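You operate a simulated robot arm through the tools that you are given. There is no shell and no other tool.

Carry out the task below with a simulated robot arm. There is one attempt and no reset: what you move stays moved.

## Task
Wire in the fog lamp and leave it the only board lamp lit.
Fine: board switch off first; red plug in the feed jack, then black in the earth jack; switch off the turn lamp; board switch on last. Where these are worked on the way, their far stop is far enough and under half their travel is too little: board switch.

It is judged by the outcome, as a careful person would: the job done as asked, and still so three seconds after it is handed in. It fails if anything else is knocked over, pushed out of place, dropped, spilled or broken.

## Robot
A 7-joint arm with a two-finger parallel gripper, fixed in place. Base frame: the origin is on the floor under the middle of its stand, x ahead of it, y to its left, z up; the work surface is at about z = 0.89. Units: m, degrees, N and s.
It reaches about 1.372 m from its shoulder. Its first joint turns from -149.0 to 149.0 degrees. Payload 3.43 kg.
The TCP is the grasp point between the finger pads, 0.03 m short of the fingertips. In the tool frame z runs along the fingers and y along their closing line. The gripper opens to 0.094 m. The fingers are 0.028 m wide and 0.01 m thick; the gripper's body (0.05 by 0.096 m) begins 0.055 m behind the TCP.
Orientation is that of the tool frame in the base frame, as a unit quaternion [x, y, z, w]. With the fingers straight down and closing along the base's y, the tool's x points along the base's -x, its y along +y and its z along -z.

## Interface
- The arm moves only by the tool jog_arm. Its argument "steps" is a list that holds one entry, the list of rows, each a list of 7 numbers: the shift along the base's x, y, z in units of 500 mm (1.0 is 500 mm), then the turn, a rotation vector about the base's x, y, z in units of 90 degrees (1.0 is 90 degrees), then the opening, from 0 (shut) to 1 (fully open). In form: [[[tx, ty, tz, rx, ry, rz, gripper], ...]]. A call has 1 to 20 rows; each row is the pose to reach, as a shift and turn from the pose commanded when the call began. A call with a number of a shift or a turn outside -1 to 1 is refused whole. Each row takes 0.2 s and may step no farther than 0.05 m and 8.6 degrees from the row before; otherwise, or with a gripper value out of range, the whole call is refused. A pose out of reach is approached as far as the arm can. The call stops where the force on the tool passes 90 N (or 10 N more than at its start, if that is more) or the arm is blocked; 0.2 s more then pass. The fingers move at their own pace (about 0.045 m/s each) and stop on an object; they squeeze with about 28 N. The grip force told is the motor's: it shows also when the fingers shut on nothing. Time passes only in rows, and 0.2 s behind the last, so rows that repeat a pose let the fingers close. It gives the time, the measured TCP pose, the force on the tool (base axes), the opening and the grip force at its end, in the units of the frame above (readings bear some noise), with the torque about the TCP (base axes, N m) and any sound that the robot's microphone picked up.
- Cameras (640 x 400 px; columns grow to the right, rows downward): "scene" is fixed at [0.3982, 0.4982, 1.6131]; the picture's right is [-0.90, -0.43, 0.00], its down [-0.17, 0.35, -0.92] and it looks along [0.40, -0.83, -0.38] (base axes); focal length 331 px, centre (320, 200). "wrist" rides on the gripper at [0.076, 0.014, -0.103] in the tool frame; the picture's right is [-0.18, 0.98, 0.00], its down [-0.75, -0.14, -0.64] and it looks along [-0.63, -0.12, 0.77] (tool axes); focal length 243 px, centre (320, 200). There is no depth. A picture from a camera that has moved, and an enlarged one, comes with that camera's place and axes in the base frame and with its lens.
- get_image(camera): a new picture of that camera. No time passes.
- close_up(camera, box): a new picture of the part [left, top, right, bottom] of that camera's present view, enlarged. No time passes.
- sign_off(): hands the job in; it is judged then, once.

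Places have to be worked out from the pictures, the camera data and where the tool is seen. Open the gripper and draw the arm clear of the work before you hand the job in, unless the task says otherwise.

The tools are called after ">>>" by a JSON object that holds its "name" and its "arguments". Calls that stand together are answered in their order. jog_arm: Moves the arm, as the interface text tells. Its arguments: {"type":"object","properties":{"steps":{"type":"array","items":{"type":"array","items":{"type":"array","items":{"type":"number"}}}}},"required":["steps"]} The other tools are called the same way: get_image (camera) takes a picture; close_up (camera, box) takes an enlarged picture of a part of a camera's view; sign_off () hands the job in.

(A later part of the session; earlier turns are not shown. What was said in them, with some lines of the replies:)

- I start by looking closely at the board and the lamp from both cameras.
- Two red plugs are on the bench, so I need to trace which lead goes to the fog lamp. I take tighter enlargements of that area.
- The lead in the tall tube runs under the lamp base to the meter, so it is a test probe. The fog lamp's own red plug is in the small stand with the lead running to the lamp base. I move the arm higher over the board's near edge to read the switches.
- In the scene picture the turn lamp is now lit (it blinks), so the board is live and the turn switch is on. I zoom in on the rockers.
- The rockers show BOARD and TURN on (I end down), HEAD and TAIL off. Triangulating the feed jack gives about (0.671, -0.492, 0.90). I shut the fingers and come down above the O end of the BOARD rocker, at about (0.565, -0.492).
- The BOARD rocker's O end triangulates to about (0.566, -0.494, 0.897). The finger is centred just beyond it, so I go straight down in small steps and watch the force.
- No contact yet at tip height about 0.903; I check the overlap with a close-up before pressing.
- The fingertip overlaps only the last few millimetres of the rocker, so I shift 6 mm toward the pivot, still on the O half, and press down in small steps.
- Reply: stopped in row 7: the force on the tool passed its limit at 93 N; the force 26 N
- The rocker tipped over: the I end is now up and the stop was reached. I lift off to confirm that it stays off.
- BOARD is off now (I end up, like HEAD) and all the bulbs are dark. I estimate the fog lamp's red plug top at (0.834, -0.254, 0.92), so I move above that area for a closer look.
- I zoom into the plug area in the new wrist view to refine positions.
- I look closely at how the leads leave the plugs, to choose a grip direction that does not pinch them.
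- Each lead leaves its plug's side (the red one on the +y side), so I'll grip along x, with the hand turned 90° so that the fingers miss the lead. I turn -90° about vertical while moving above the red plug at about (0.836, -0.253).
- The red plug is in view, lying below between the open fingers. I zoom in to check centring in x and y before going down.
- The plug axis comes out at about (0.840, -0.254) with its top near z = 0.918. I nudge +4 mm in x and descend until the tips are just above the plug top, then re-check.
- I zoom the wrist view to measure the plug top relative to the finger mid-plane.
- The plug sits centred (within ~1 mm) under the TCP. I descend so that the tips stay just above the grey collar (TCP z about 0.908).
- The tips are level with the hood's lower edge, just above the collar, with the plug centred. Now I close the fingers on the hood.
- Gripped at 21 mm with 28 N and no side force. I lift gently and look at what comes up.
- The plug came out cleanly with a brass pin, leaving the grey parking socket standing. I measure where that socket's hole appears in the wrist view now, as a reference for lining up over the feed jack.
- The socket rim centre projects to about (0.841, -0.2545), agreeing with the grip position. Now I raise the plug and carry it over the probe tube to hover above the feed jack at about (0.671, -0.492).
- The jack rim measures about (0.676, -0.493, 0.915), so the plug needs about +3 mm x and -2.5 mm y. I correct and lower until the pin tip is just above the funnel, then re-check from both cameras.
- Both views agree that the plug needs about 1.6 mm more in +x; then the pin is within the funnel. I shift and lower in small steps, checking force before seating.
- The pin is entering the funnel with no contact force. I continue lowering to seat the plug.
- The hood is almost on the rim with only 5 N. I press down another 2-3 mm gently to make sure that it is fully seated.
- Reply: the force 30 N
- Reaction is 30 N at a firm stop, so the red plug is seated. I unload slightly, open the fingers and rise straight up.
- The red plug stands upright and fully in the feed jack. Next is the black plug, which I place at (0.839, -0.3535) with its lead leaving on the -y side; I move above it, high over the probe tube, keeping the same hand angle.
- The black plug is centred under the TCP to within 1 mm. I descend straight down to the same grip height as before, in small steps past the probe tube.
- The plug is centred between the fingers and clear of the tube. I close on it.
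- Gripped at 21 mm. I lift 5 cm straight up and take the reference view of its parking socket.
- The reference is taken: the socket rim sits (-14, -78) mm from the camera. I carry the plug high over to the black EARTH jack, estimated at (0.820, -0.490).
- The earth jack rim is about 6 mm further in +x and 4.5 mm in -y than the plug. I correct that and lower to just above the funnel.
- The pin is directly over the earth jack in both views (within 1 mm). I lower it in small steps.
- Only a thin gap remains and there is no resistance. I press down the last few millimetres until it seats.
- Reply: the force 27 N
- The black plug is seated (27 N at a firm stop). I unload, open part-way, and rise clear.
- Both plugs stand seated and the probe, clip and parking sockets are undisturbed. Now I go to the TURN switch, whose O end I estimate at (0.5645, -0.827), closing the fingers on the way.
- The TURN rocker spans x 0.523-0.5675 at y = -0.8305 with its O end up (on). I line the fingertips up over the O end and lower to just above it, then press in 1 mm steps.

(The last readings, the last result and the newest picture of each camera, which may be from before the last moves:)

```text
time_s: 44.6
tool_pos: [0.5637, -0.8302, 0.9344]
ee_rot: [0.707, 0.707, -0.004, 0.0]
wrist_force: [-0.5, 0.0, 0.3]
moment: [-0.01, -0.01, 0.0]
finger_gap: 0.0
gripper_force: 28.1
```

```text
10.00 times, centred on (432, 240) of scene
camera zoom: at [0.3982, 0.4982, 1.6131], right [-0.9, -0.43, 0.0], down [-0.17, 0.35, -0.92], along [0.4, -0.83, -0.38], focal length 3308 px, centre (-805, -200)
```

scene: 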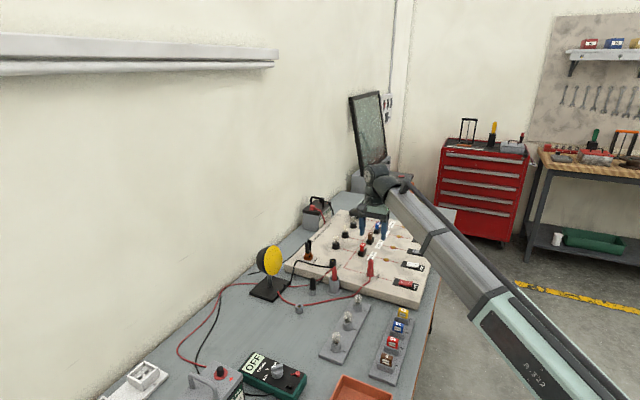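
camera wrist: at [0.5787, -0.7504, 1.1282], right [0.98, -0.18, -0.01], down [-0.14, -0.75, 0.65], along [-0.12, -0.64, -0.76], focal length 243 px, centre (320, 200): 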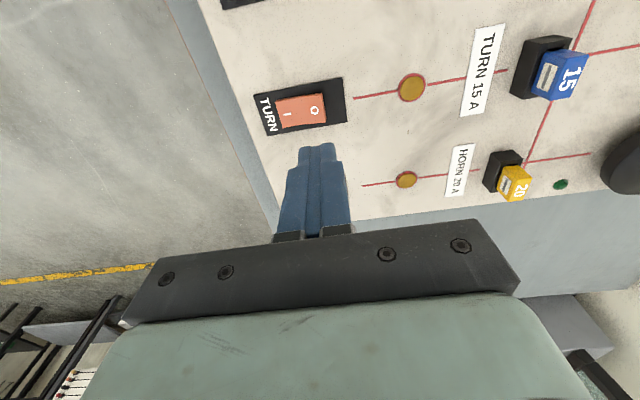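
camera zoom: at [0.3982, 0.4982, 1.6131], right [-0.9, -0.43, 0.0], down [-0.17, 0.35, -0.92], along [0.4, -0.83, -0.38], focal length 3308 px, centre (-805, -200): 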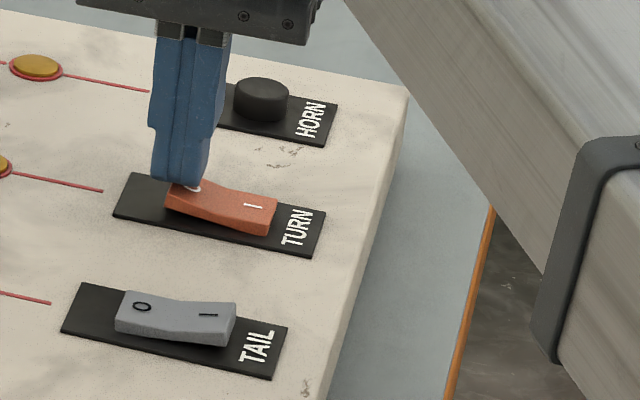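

The fingertips are right above the O end of TURN, still without contact. I press down in 1 mm steps.

>>> {"name": "jog_arm", "arguments": {"steps": [[[0, 0, -0.002, 0, 0, 0, 0], [0, 0, -0.004, 0, 0, 0, 0], [0, 0, -0.006, 0, 0, 0, 0], [0, 0, -0.008, 0, 0, 0, 0], [0, 0, -0.01, 0, 0, 0, 0], [0, 0, -0.012, 0, 0, 0, 0], [0, 0, -0.012, 0, 0, 0, 0]]]}}

>>> {"name": "close_up", "arguments": {"camera": "wrist", "box": [220, 60, 420, 190]}}

>>> {"name": "close_up", "arguments": {"camera": "scene", "box": [415, 220, 450, 260]}}

```text
time_s: 46.2
tool_pos: [0.5643, -0.8301, 0.9283]
ee_rot: [0.707, 0.707, -0.004, 0.001]
wrist_force: [-0.1, 2.4, 13.3]
moment: [0.24, 0.12, -0.06]
finger_gap: 0.0
gripper_force: 27.9
```

```text
3.08 times, centred on (320, 125) of wrist
camera zoom: at [0.5789, -0.7538, 1.0326], right [0.98, -0.18, 0.0], down [-0.14, -0.75, 0.65], along [-0.12, -0.64, -0.76], focal length 746 px, centre (320, 431)
```

zoom: 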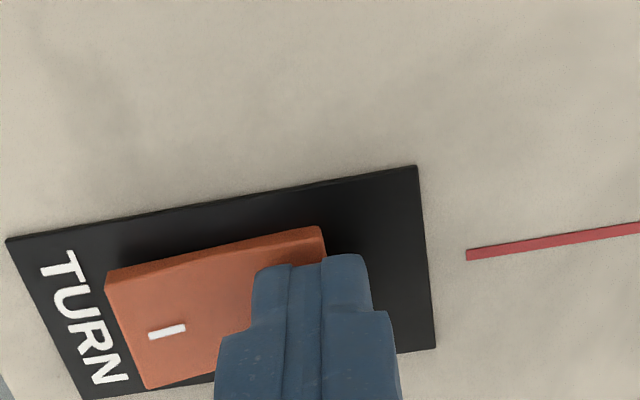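

```text
10.00 times, centred on (432, 240) of scene
camera zoom: at [0.3982, 0.4982, 1.6131], right [-0.9, -0.43, 0.0], down [-0.17, 0.35, -0.92], along [0.4, -0.83, -0.38], focal length 3308 px, centre (-805, -200)
```

zoom: 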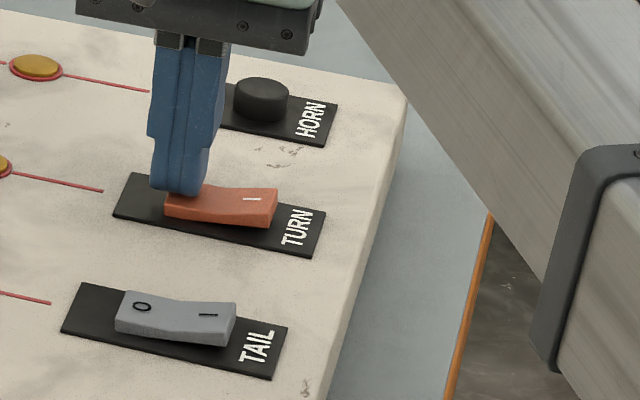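

TURN has tipped toward O with 13 N. I press 2 mm more to be sure that it is at its stop, then lift away.

>>> {"name": "jog_arm", "arguments": {"steps": [[[0, 0, -0.002, 0, 0, 0, 0], [0, 0, -0.004, 0, 0, 0, 0], [0, 0, -0.004, 0, 0, 0, 0]]]}}

>>> {"name": "jog_arm", "arguments": {"steps": [[[0, 0, 0.02, 0, 0, 0, 0], [0, 0, 0.1, 0, 0, 0, 0], [0, 0, 0.19, 0, 0, 0, 0]]]}}

>>> {"name": "get_image", "arguments": {"camera": "wrist"}}

>>> {"name": "close_up", "arguments": {"camera": "scene", "box": [380, 210, 450, 290]}}

```text
time_s: 47.0
tool_pos: [0.5636, -0.8303, 0.9293]
ee_rot: [0.707, 0.707, -0.005, 0.002]
wrist_force: [4.0, -1.7, 40.4]
moment: [0.2, 0.3, 0.01]
finger_gap: 0.0
gripper_force: 28.4
```

```text
time_s: 47.8
tool_pos: [0.5655, -0.83, 1.0216]
ee_rot: [0.707, 0.707, -0.004, -0.001]
wrist_force: [0.7, -0.8, 0.0]
moment: [-0.02, -0.03, -0.01]
finger_gap: 0.0
gripper_force: 28.2
```

```text
taken
camera wrist: at [0.5797, -0.7528, 1.1248], right [0.98, -0.18, -0.01], down [-0.14, -0.75, 0.65], along [-0.12, -0.64, -0.76], focal length 243 px, centre (320, 200)
```

wrist: 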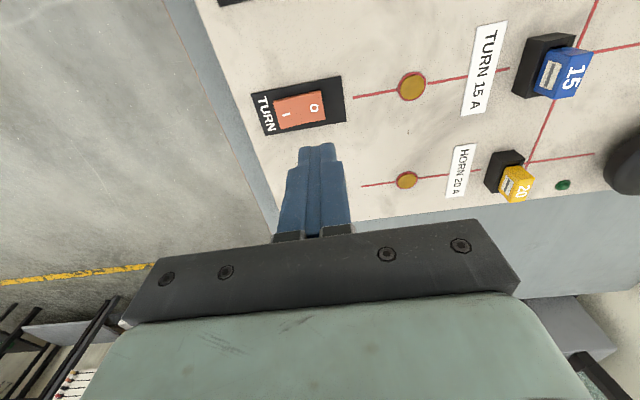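

```text
5.00 times, centred on (415, 250) of scene
camera zoom: at [0.3982, 0.4982, 1.6131], right [-0.9, -0.43, 0.0], down [-0.17, 0.35, -0.92], along [0.4, -0.83, -0.38], focal length 1654 px, centre (-155, -50)
```

zoom: 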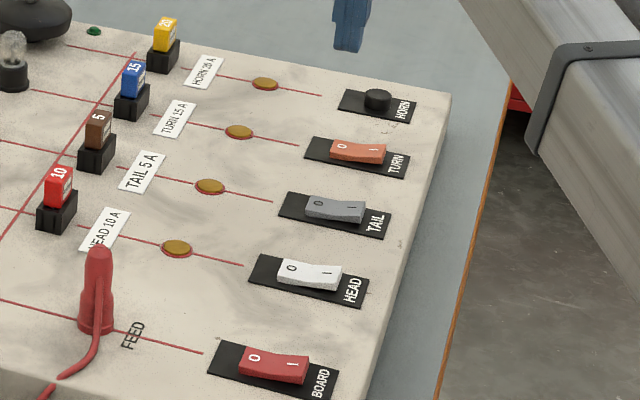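

TURN now sits like TAIL and HEAD (off). I move to the BOARD switch to press its I end, at about (0.5255, -0.4945), last of all.

>>> {"name": "jog_arm", "arguments": {"steps": [[[-0.01, 0.07, 0.02, 0, 0, 0, 0], [-0.02, 0.15, 0.02, 0, 0, 0, 0], [-0.03, 0.23, 0.02, 0, 0, 0, 0], [-0.04, 0.31, 0.02, 0, 0, 0, 0], [-0.05, 0.39, 0.02, 0, 0, 0, 0], [-0.06, 0.47, 0.02, 0, 0, 0, 0], [-0.07, 0.55, 0.02, 0, 0, 0, 0], [-0.08, 0.62, 0.01, 0, 0, 0, 0], [-0.08, 0.67, 0, 0, 0, 0, 0], [-0.08, 0.67, -0.02, 0, 0, 0, 0], [-0.08, 0.67, -0.02, 0, 0, 0, 0]]]}}

>>> {"name": "get_image", "arguments": {"camera": "wrist"}}

>>> {"name": "close_up", "arguments": {"camera": "wrist", "box": [220, 60, 420, 190]}}

>>> {"name": "get_image", "arguments": {"camera": "scene"}}

```text
time_s: 50.2
tool_pos: [0.5255, -0.4936, 1.0125]
ee_rot: [0.707, 0.707, -0.005, 0.0]
wrist_force: [0.3, -0.5, 0.4]
moment: [0.01, 0.01, 0.01]
finger_gap: 0.0002
gripper_force: 27.5
```

```text
taken
camera wrist: at [0.5386, -0.4174, 1.1159], right [0.98, -0.18, -0.01], down [-0.14, -0.75, 0.65], along [-0.12, -0.64, -0.76], focal length 243 px, centre (320, 200)
```

wrist: 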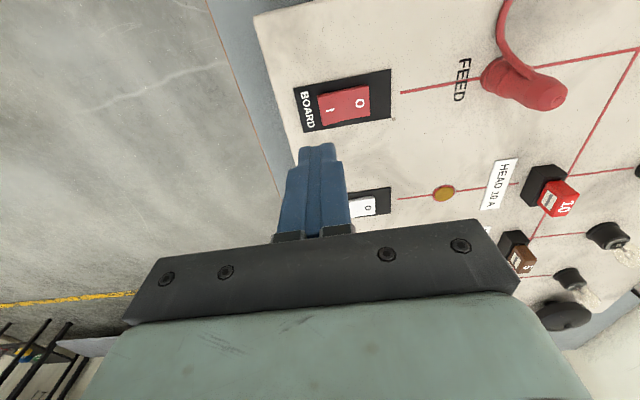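

```text
3.08 times, centred on (320, 125) of wrist
camera zoom: at [0.5386, -0.4174, 1.1159], right [0.98, -0.18, -0.01], down [-0.14, -0.75, 0.65], along [-0.12, -0.64, -0.76], focal length 746 px, centre (320, 431)
```

zoom: 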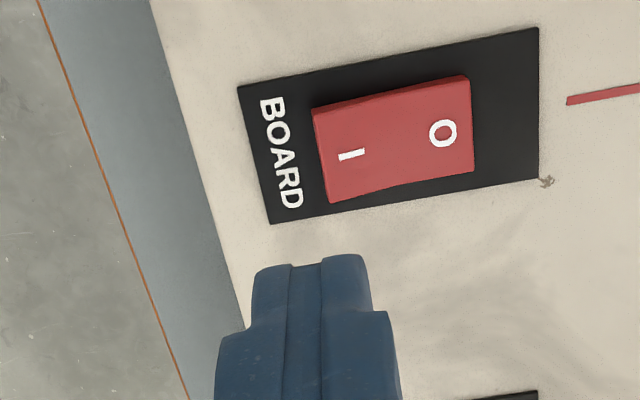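

```text
taken
```

scene: 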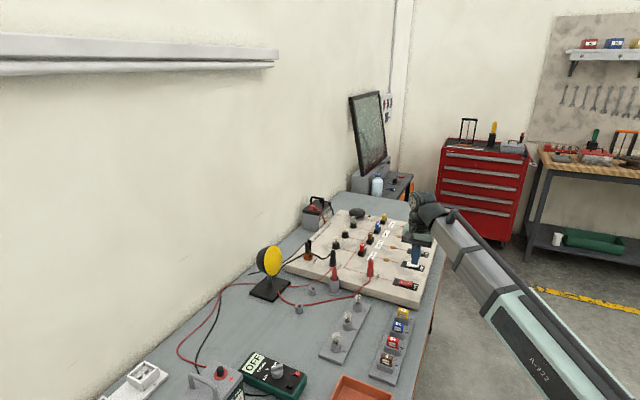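

BOARD spans x 0.524-0.569 at y = -0.495, I end up. I centre over the I end and lower to just above it, then press in 1 mm steps.

>>> {"name": "jog_arm", "arguments": {"steps": [[[0.005, -0.003, -0.06, 0, 0, 0, 0], [0.005, -0.003, -0.12, 0, 0, 0, 0], [0.005, -0.003, -0.145, 0, 0, 0, 0], [0.005, -0.003, -0.152, 0, 0, 0, 0], [0.005, -0.003, -0.156, 0, 0, 0, 0], [0.005, -0.003, -0.158, 0, 0, 0, 0], [0.005, -0.003, -0.158, 0, 0, 0, 0]]]}}

>>> {"name": "close_up", "arguments": {"camera": "wrist", "box": [220, 60, 420, 190]}}

>>> {"name": "close_up", "arguments": {"camera": "scene", "box": [390, 255, 435, 300]}}

```text
time_s: 51.8
tool_pos: [0.5274, -0.4966, 0.9323]
ee_rot: [0.707, 0.707, -0.005, 0.0]
wrist_force: [-1.3, -0.2, 0.4]
moment: [0.0, 0.05, 0.04]
finger_gap: 0.0001
gripper_force: 27.7
```

```text
3.08 times, centred on (320, 125) of wrist
camera zoom: at [0.5418, -0.4204, 1.0355], right [0.98, -0.18, -0.01], down [-0.14, -0.75, 0.65], along [-0.12, -0.64, -0.76], focal length 746 px, centre (320, 431)
```

zoom: 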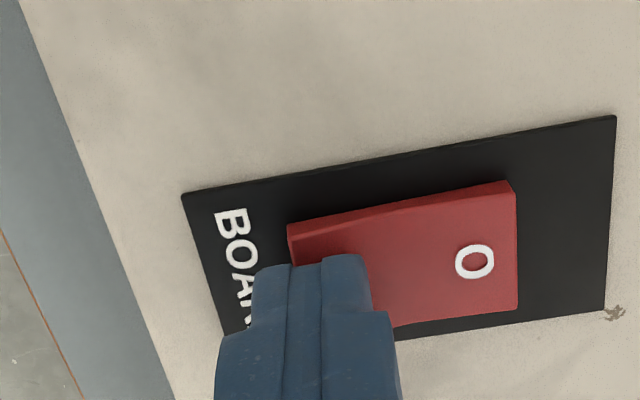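

```text
8.89 times, centred on (412, 278) of scene
camera zoom: at [0.3982, 0.4982, 1.6131], right [-0.9, -0.43, 0.0], down [-0.17, 0.35, -0.92], along [0.4, -0.83, -0.38], focal length 2941 px, centre (-502, -489)
```

zoom: 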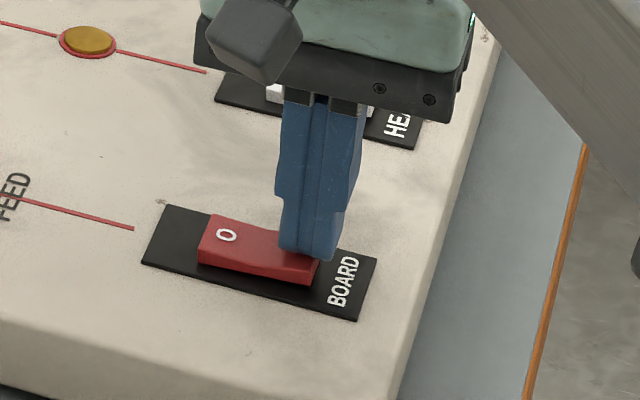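

The fingertips are over the I end. I press down in 1 mm steps.

>>> {"name": "jog_arm", "arguments": {"steps": [[[0, 0, -0.002, 0, 0, 0, 0], [0, 0, -0.004, 0, 0, 0, 0], [0, 0, -0.006, 0, 0, 0, 0], [0, 0, -0.008, 0, 0, 0, 0], [0, 0, -0.01, 0, 0, 0, 0], [0, 0, -0.01, 0, 0, 0, 0]]]}}

>>> {"name": "close_up", "arguments": {"camera": "wrist", "box": [220, 60, 420, 190]}}

>>> {"name": "close_up", "arguments": {"camera": "scene", "box": [390, 255, 435, 300]}}

```text
time_s: 53.2
tool_pos: [0.5263, -0.496, 0.9295]
ee_rot: [0.707, 0.707, -0.004, 0.003]
wrist_force: [8.2, -2.0, 50.8]
moment: [0.2, -0.73, 0.01]
finger_gap: 0.0001
gripper_force: 27.9
```

```text
3.08 times, centred on (320, 125) of wrist
camera zoom: at [0.5413, -0.4193, 1.0325], right [0.98, -0.18, 0.0], down [-0.14, -0.75, 0.65], along [-0.12, -0.64, -0.76], focal length 746 px, centre (320, 431)
```

zoom: 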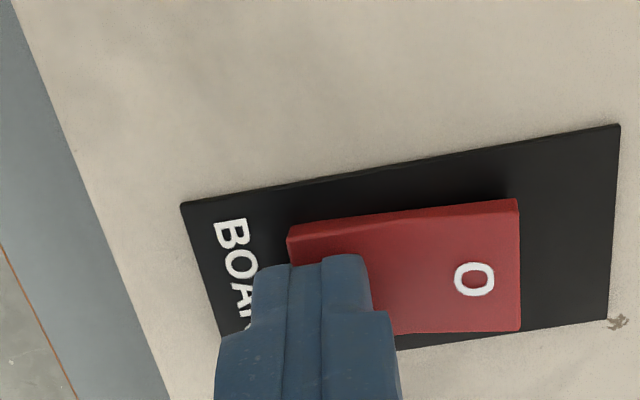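

```text
8.89 times, centred on (412, 278) of scene
camera zoom: at [0.3982, 0.4982, 1.6131], right [-0.9, -0.43, 0.0], down [-0.17, 0.35, -0.92], along [0.4, -0.83, -0.38], focal length 2941 px, centre (-502, -489)
```

zoom: 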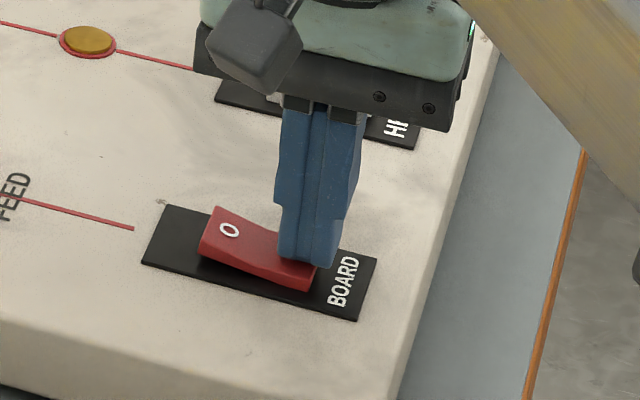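

The BOARD rocker has tipped (O end raised) with 51 N at the stop. I lift clear and check the lamps.

>>> {"name": "jog_arm", "arguments": {"steps": [[[0, 0, 0.02, 0, 0, 0, 0], [0, 0, 0.1, 0, 0, 0, 0], [0, 0, 0.19, 0, 0, 0, 0], [-0.02, 0, 0.27, 0, 0, 0, 0.2]]]}}

>>> {"name": "get_image", "arguments": {"camera": "scene"}}

>>> {"name": "close_up", "arguments": {"camera": "scene", "box": [240, 195, 450, 325]}}

>>> {"name": "get_image", "arguments": {"camera": "wrist"}}

```text
time_s: 54.2
tool_pos: [0.519, -0.4963, 1.0634]
ee_rot: [0.707, 0.707, -0.004, -0.001]
wrist_force: [-1.2, -0.4, 0.1]
moment: [0.02, -0.02, 0.02]
finger_gap: 0.0188
gripper_force: 0.0
```

```text
taken
```

scene: 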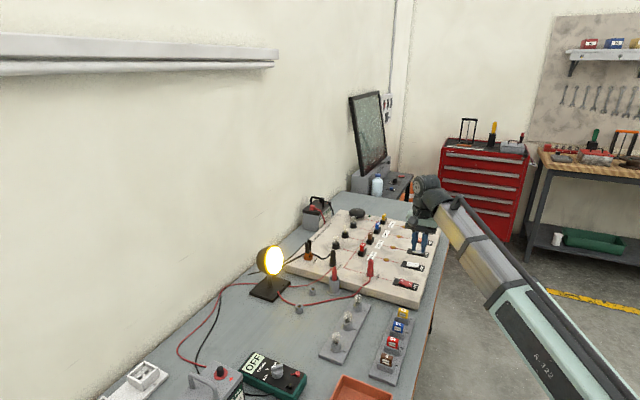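

```text
3.05 times, centred on (345, 260) of scene
camera zoom: at [0.3982, 0.4982, 1.6131], right [-0.9, -0.43, 0.0], down [-0.17, 0.35, -0.92], along [0.4, -0.83, -0.38], focal length 1008 px, centre (244, 17)
```

zoom: 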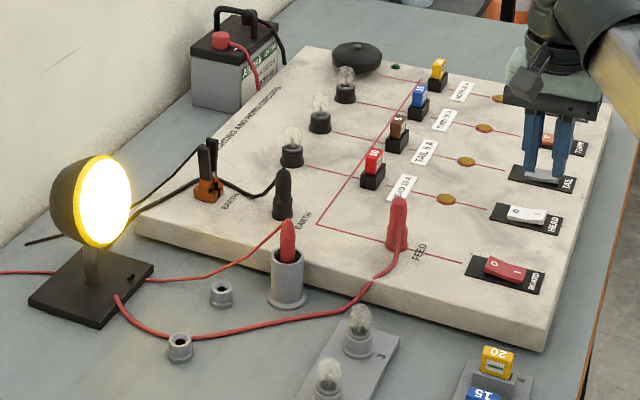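

```text
taken
camera wrist: at [0.5322, -0.4202, 1.1665], right [0.98, -0.18, -0.01], down [-0.14, -0.75, 0.65], along [-0.12, -0.64, -0.76], focal length 243 px, centre (320, 200)
```

wrist: 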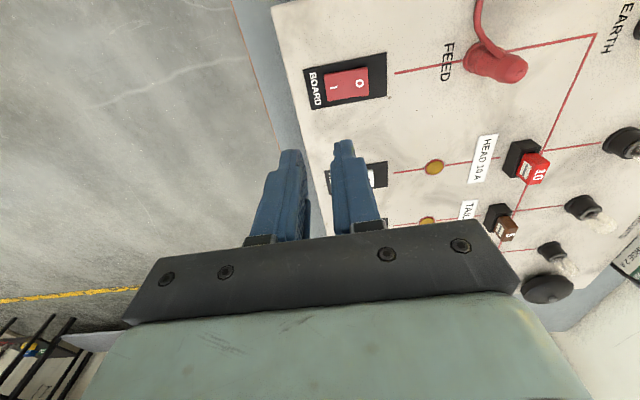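

The fog lamp is lit and the board bulbs are dark. I open the gripper and draw the arm up and clear, then watch for any blinking of the turn lamp.

>>> {"name": "jog_arm", "arguments": {"steps": [[[-0.02, 0, 0.08, 0, 0, 0, 1], [-0.04, 0, 0.16, 0, 0, 0, 1], [-0.07, 0, 0.24, 0, 0, 0, 1], [-0.1, 0, 0.32, 0, 0, 0, 1], [-0.13, 0, 0.38, 0, 0, 0, 1], [-0.13, 0, 0.38, 0, 0, 0, 1]]]}}

>>> {"name": "close_up", "arguments": {"camera": "scene", "box": [240, 195, 450, 325]}}

>>> {"name": "jog_arm", "arguments": {"steps": [[[0, 0, 0, 0, 0, 0, 1], [0, 0, 0, 0, 0, 0, 1]]]}}

>>> {"name": "close_up", "arguments": {"camera": "scene", "box": [320, 200, 450, 300]}}

>>> {"name": "jog_arm", "arguments": {"steps": [[[0, 0, 0, 0, 0, 0, 1]]]}}

>>> {"name": "get_image", "arguments": {"camera": "scene"}}

>>> {"name": "get_image", "arguments": {"camera": "wrist"}}

```text
time_s: 55.6
tool_pos: [0.4803, -0.5309, 1.1846]
ee_rot: [0.706, 0.707, -0.008, 0.041]
wrist_force: [-0.4, 0.2, 0.9]
moment: [0.0, 0.0, -0.01]
finger_gap: 0.0941
gripper_force: 0.2
out of reach, approached as far as the arm can: row 2, 3, 4, 5, 6
```

```text
3.05 times, centred on (345, 260) of scene
camera zoom: at [0.3982, 0.4982, 1.6131], right [-0.9, -0.43, 0.0], down [-0.17, 0.35, -0.92], along [0.4, -0.83, -0.38], focal length 1008 px, centre (244, 17)
```

zoom: 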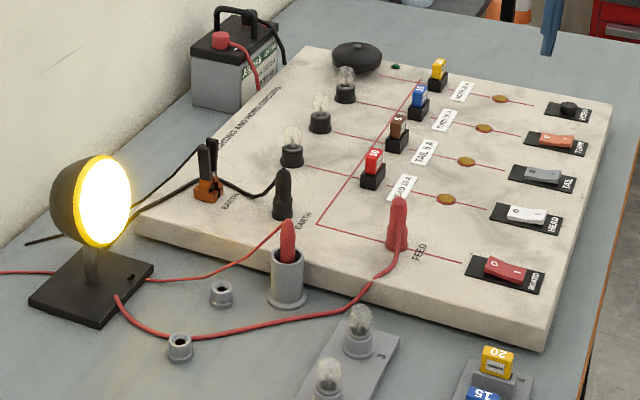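

```text
time_s: 56.2
tool_pos: [0.4802, -0.5302, 1.1837]
ee_rot: [0.706, 0.707, -0.009, 0.041]
wrist_force: [-0.9, 0.5, 0.7]
moment: [0.03, 0.01, -0.01]
finger_gap: 0.0939
gripper_force: 0.1
```

```text
4.00 times, centred on (385, 250) of scene
camera zoom: at [0.3982, 0.4982, 1.6131], right [-0.9, -0.43, 0.0], down [-0.17, 0.35, -0.92], along [0.4, -0.83, -0.38], focal length 1323 px, centre (60, 0)
```

zoom: 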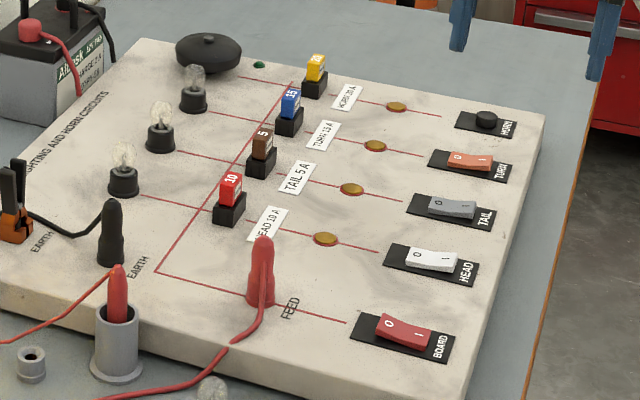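

```text
time_s: 56.6
tool_pos: [0.481, -0.5305, 1.1837]
ee_rot: [0.706, 0.707, -0.008, 0.041]
wrist_force: [-0.5, -0.1, -0.7]
moment: [0.0, 0.01, 0.02]
finger_gap: 0.0943
gripper_force: 0.0
```

```text
taken
```

scene: 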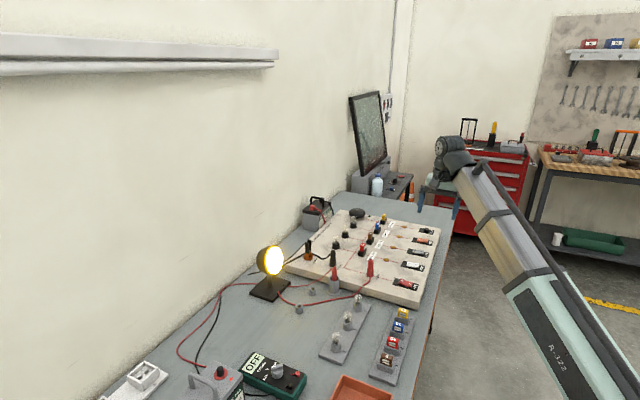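

```text
taken
camera wrist: at [0.4899, -0.4479, 1.2829], right [0.98, -0.18, 0.06], down [-0.17, -0.71, 0.69], along [-0.08, -0.68, -0.73], focal length 243 px, centre (320, 200)
```

wrist: 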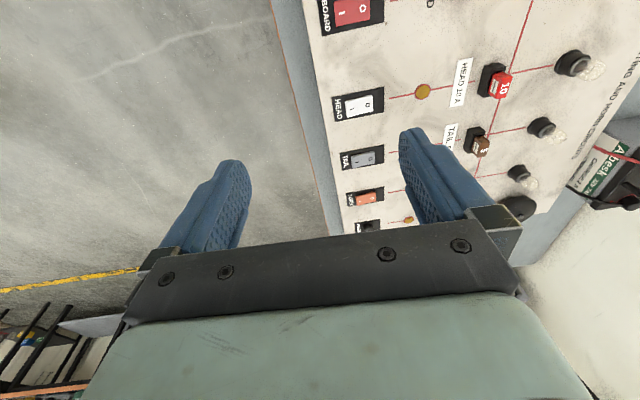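

The fog lamp stays lit and the turn, tail and head bulbs stayed dark in pictures taken over about 2.5 s. Both plugs are seated, nothing else has moved, and the arm is open and clear, so I hand the job in.

>>> {"name": "sign_off", "arguments": {}}

```text
The job is handed in.
```

The fog lamp is wired in and was the only board lamp lit when I handed the job in. I don't have the judged result.

- **Order:** I switched the board off first. The red plug then went in the feed jack and the black plug in the black earth jack. I switched the turn lamp off and turned the board back on last.
- **Plugs:** There were two red plugs on the bench. I used the one whose lead runs to the fog lamp and left the one in the tall tube alone. Both of the lamp's plugs went down to a firm stop.
- **Board switch:** I pressed it to its stop both times. The first press briefly reached 93 N, just over the 90 N limit, so that move stopped itself. I saw no damage.
- **Lamps:** The turn, tail and head bulbs were dark in every picture over the last 2.5 seconds or so, with no blinking from the turn lamp.
- **Surroundings:** In the last pictures, the probe, the earth clip and the empty plug stands were where they started. The gripper is open and the arm is clear of the work.
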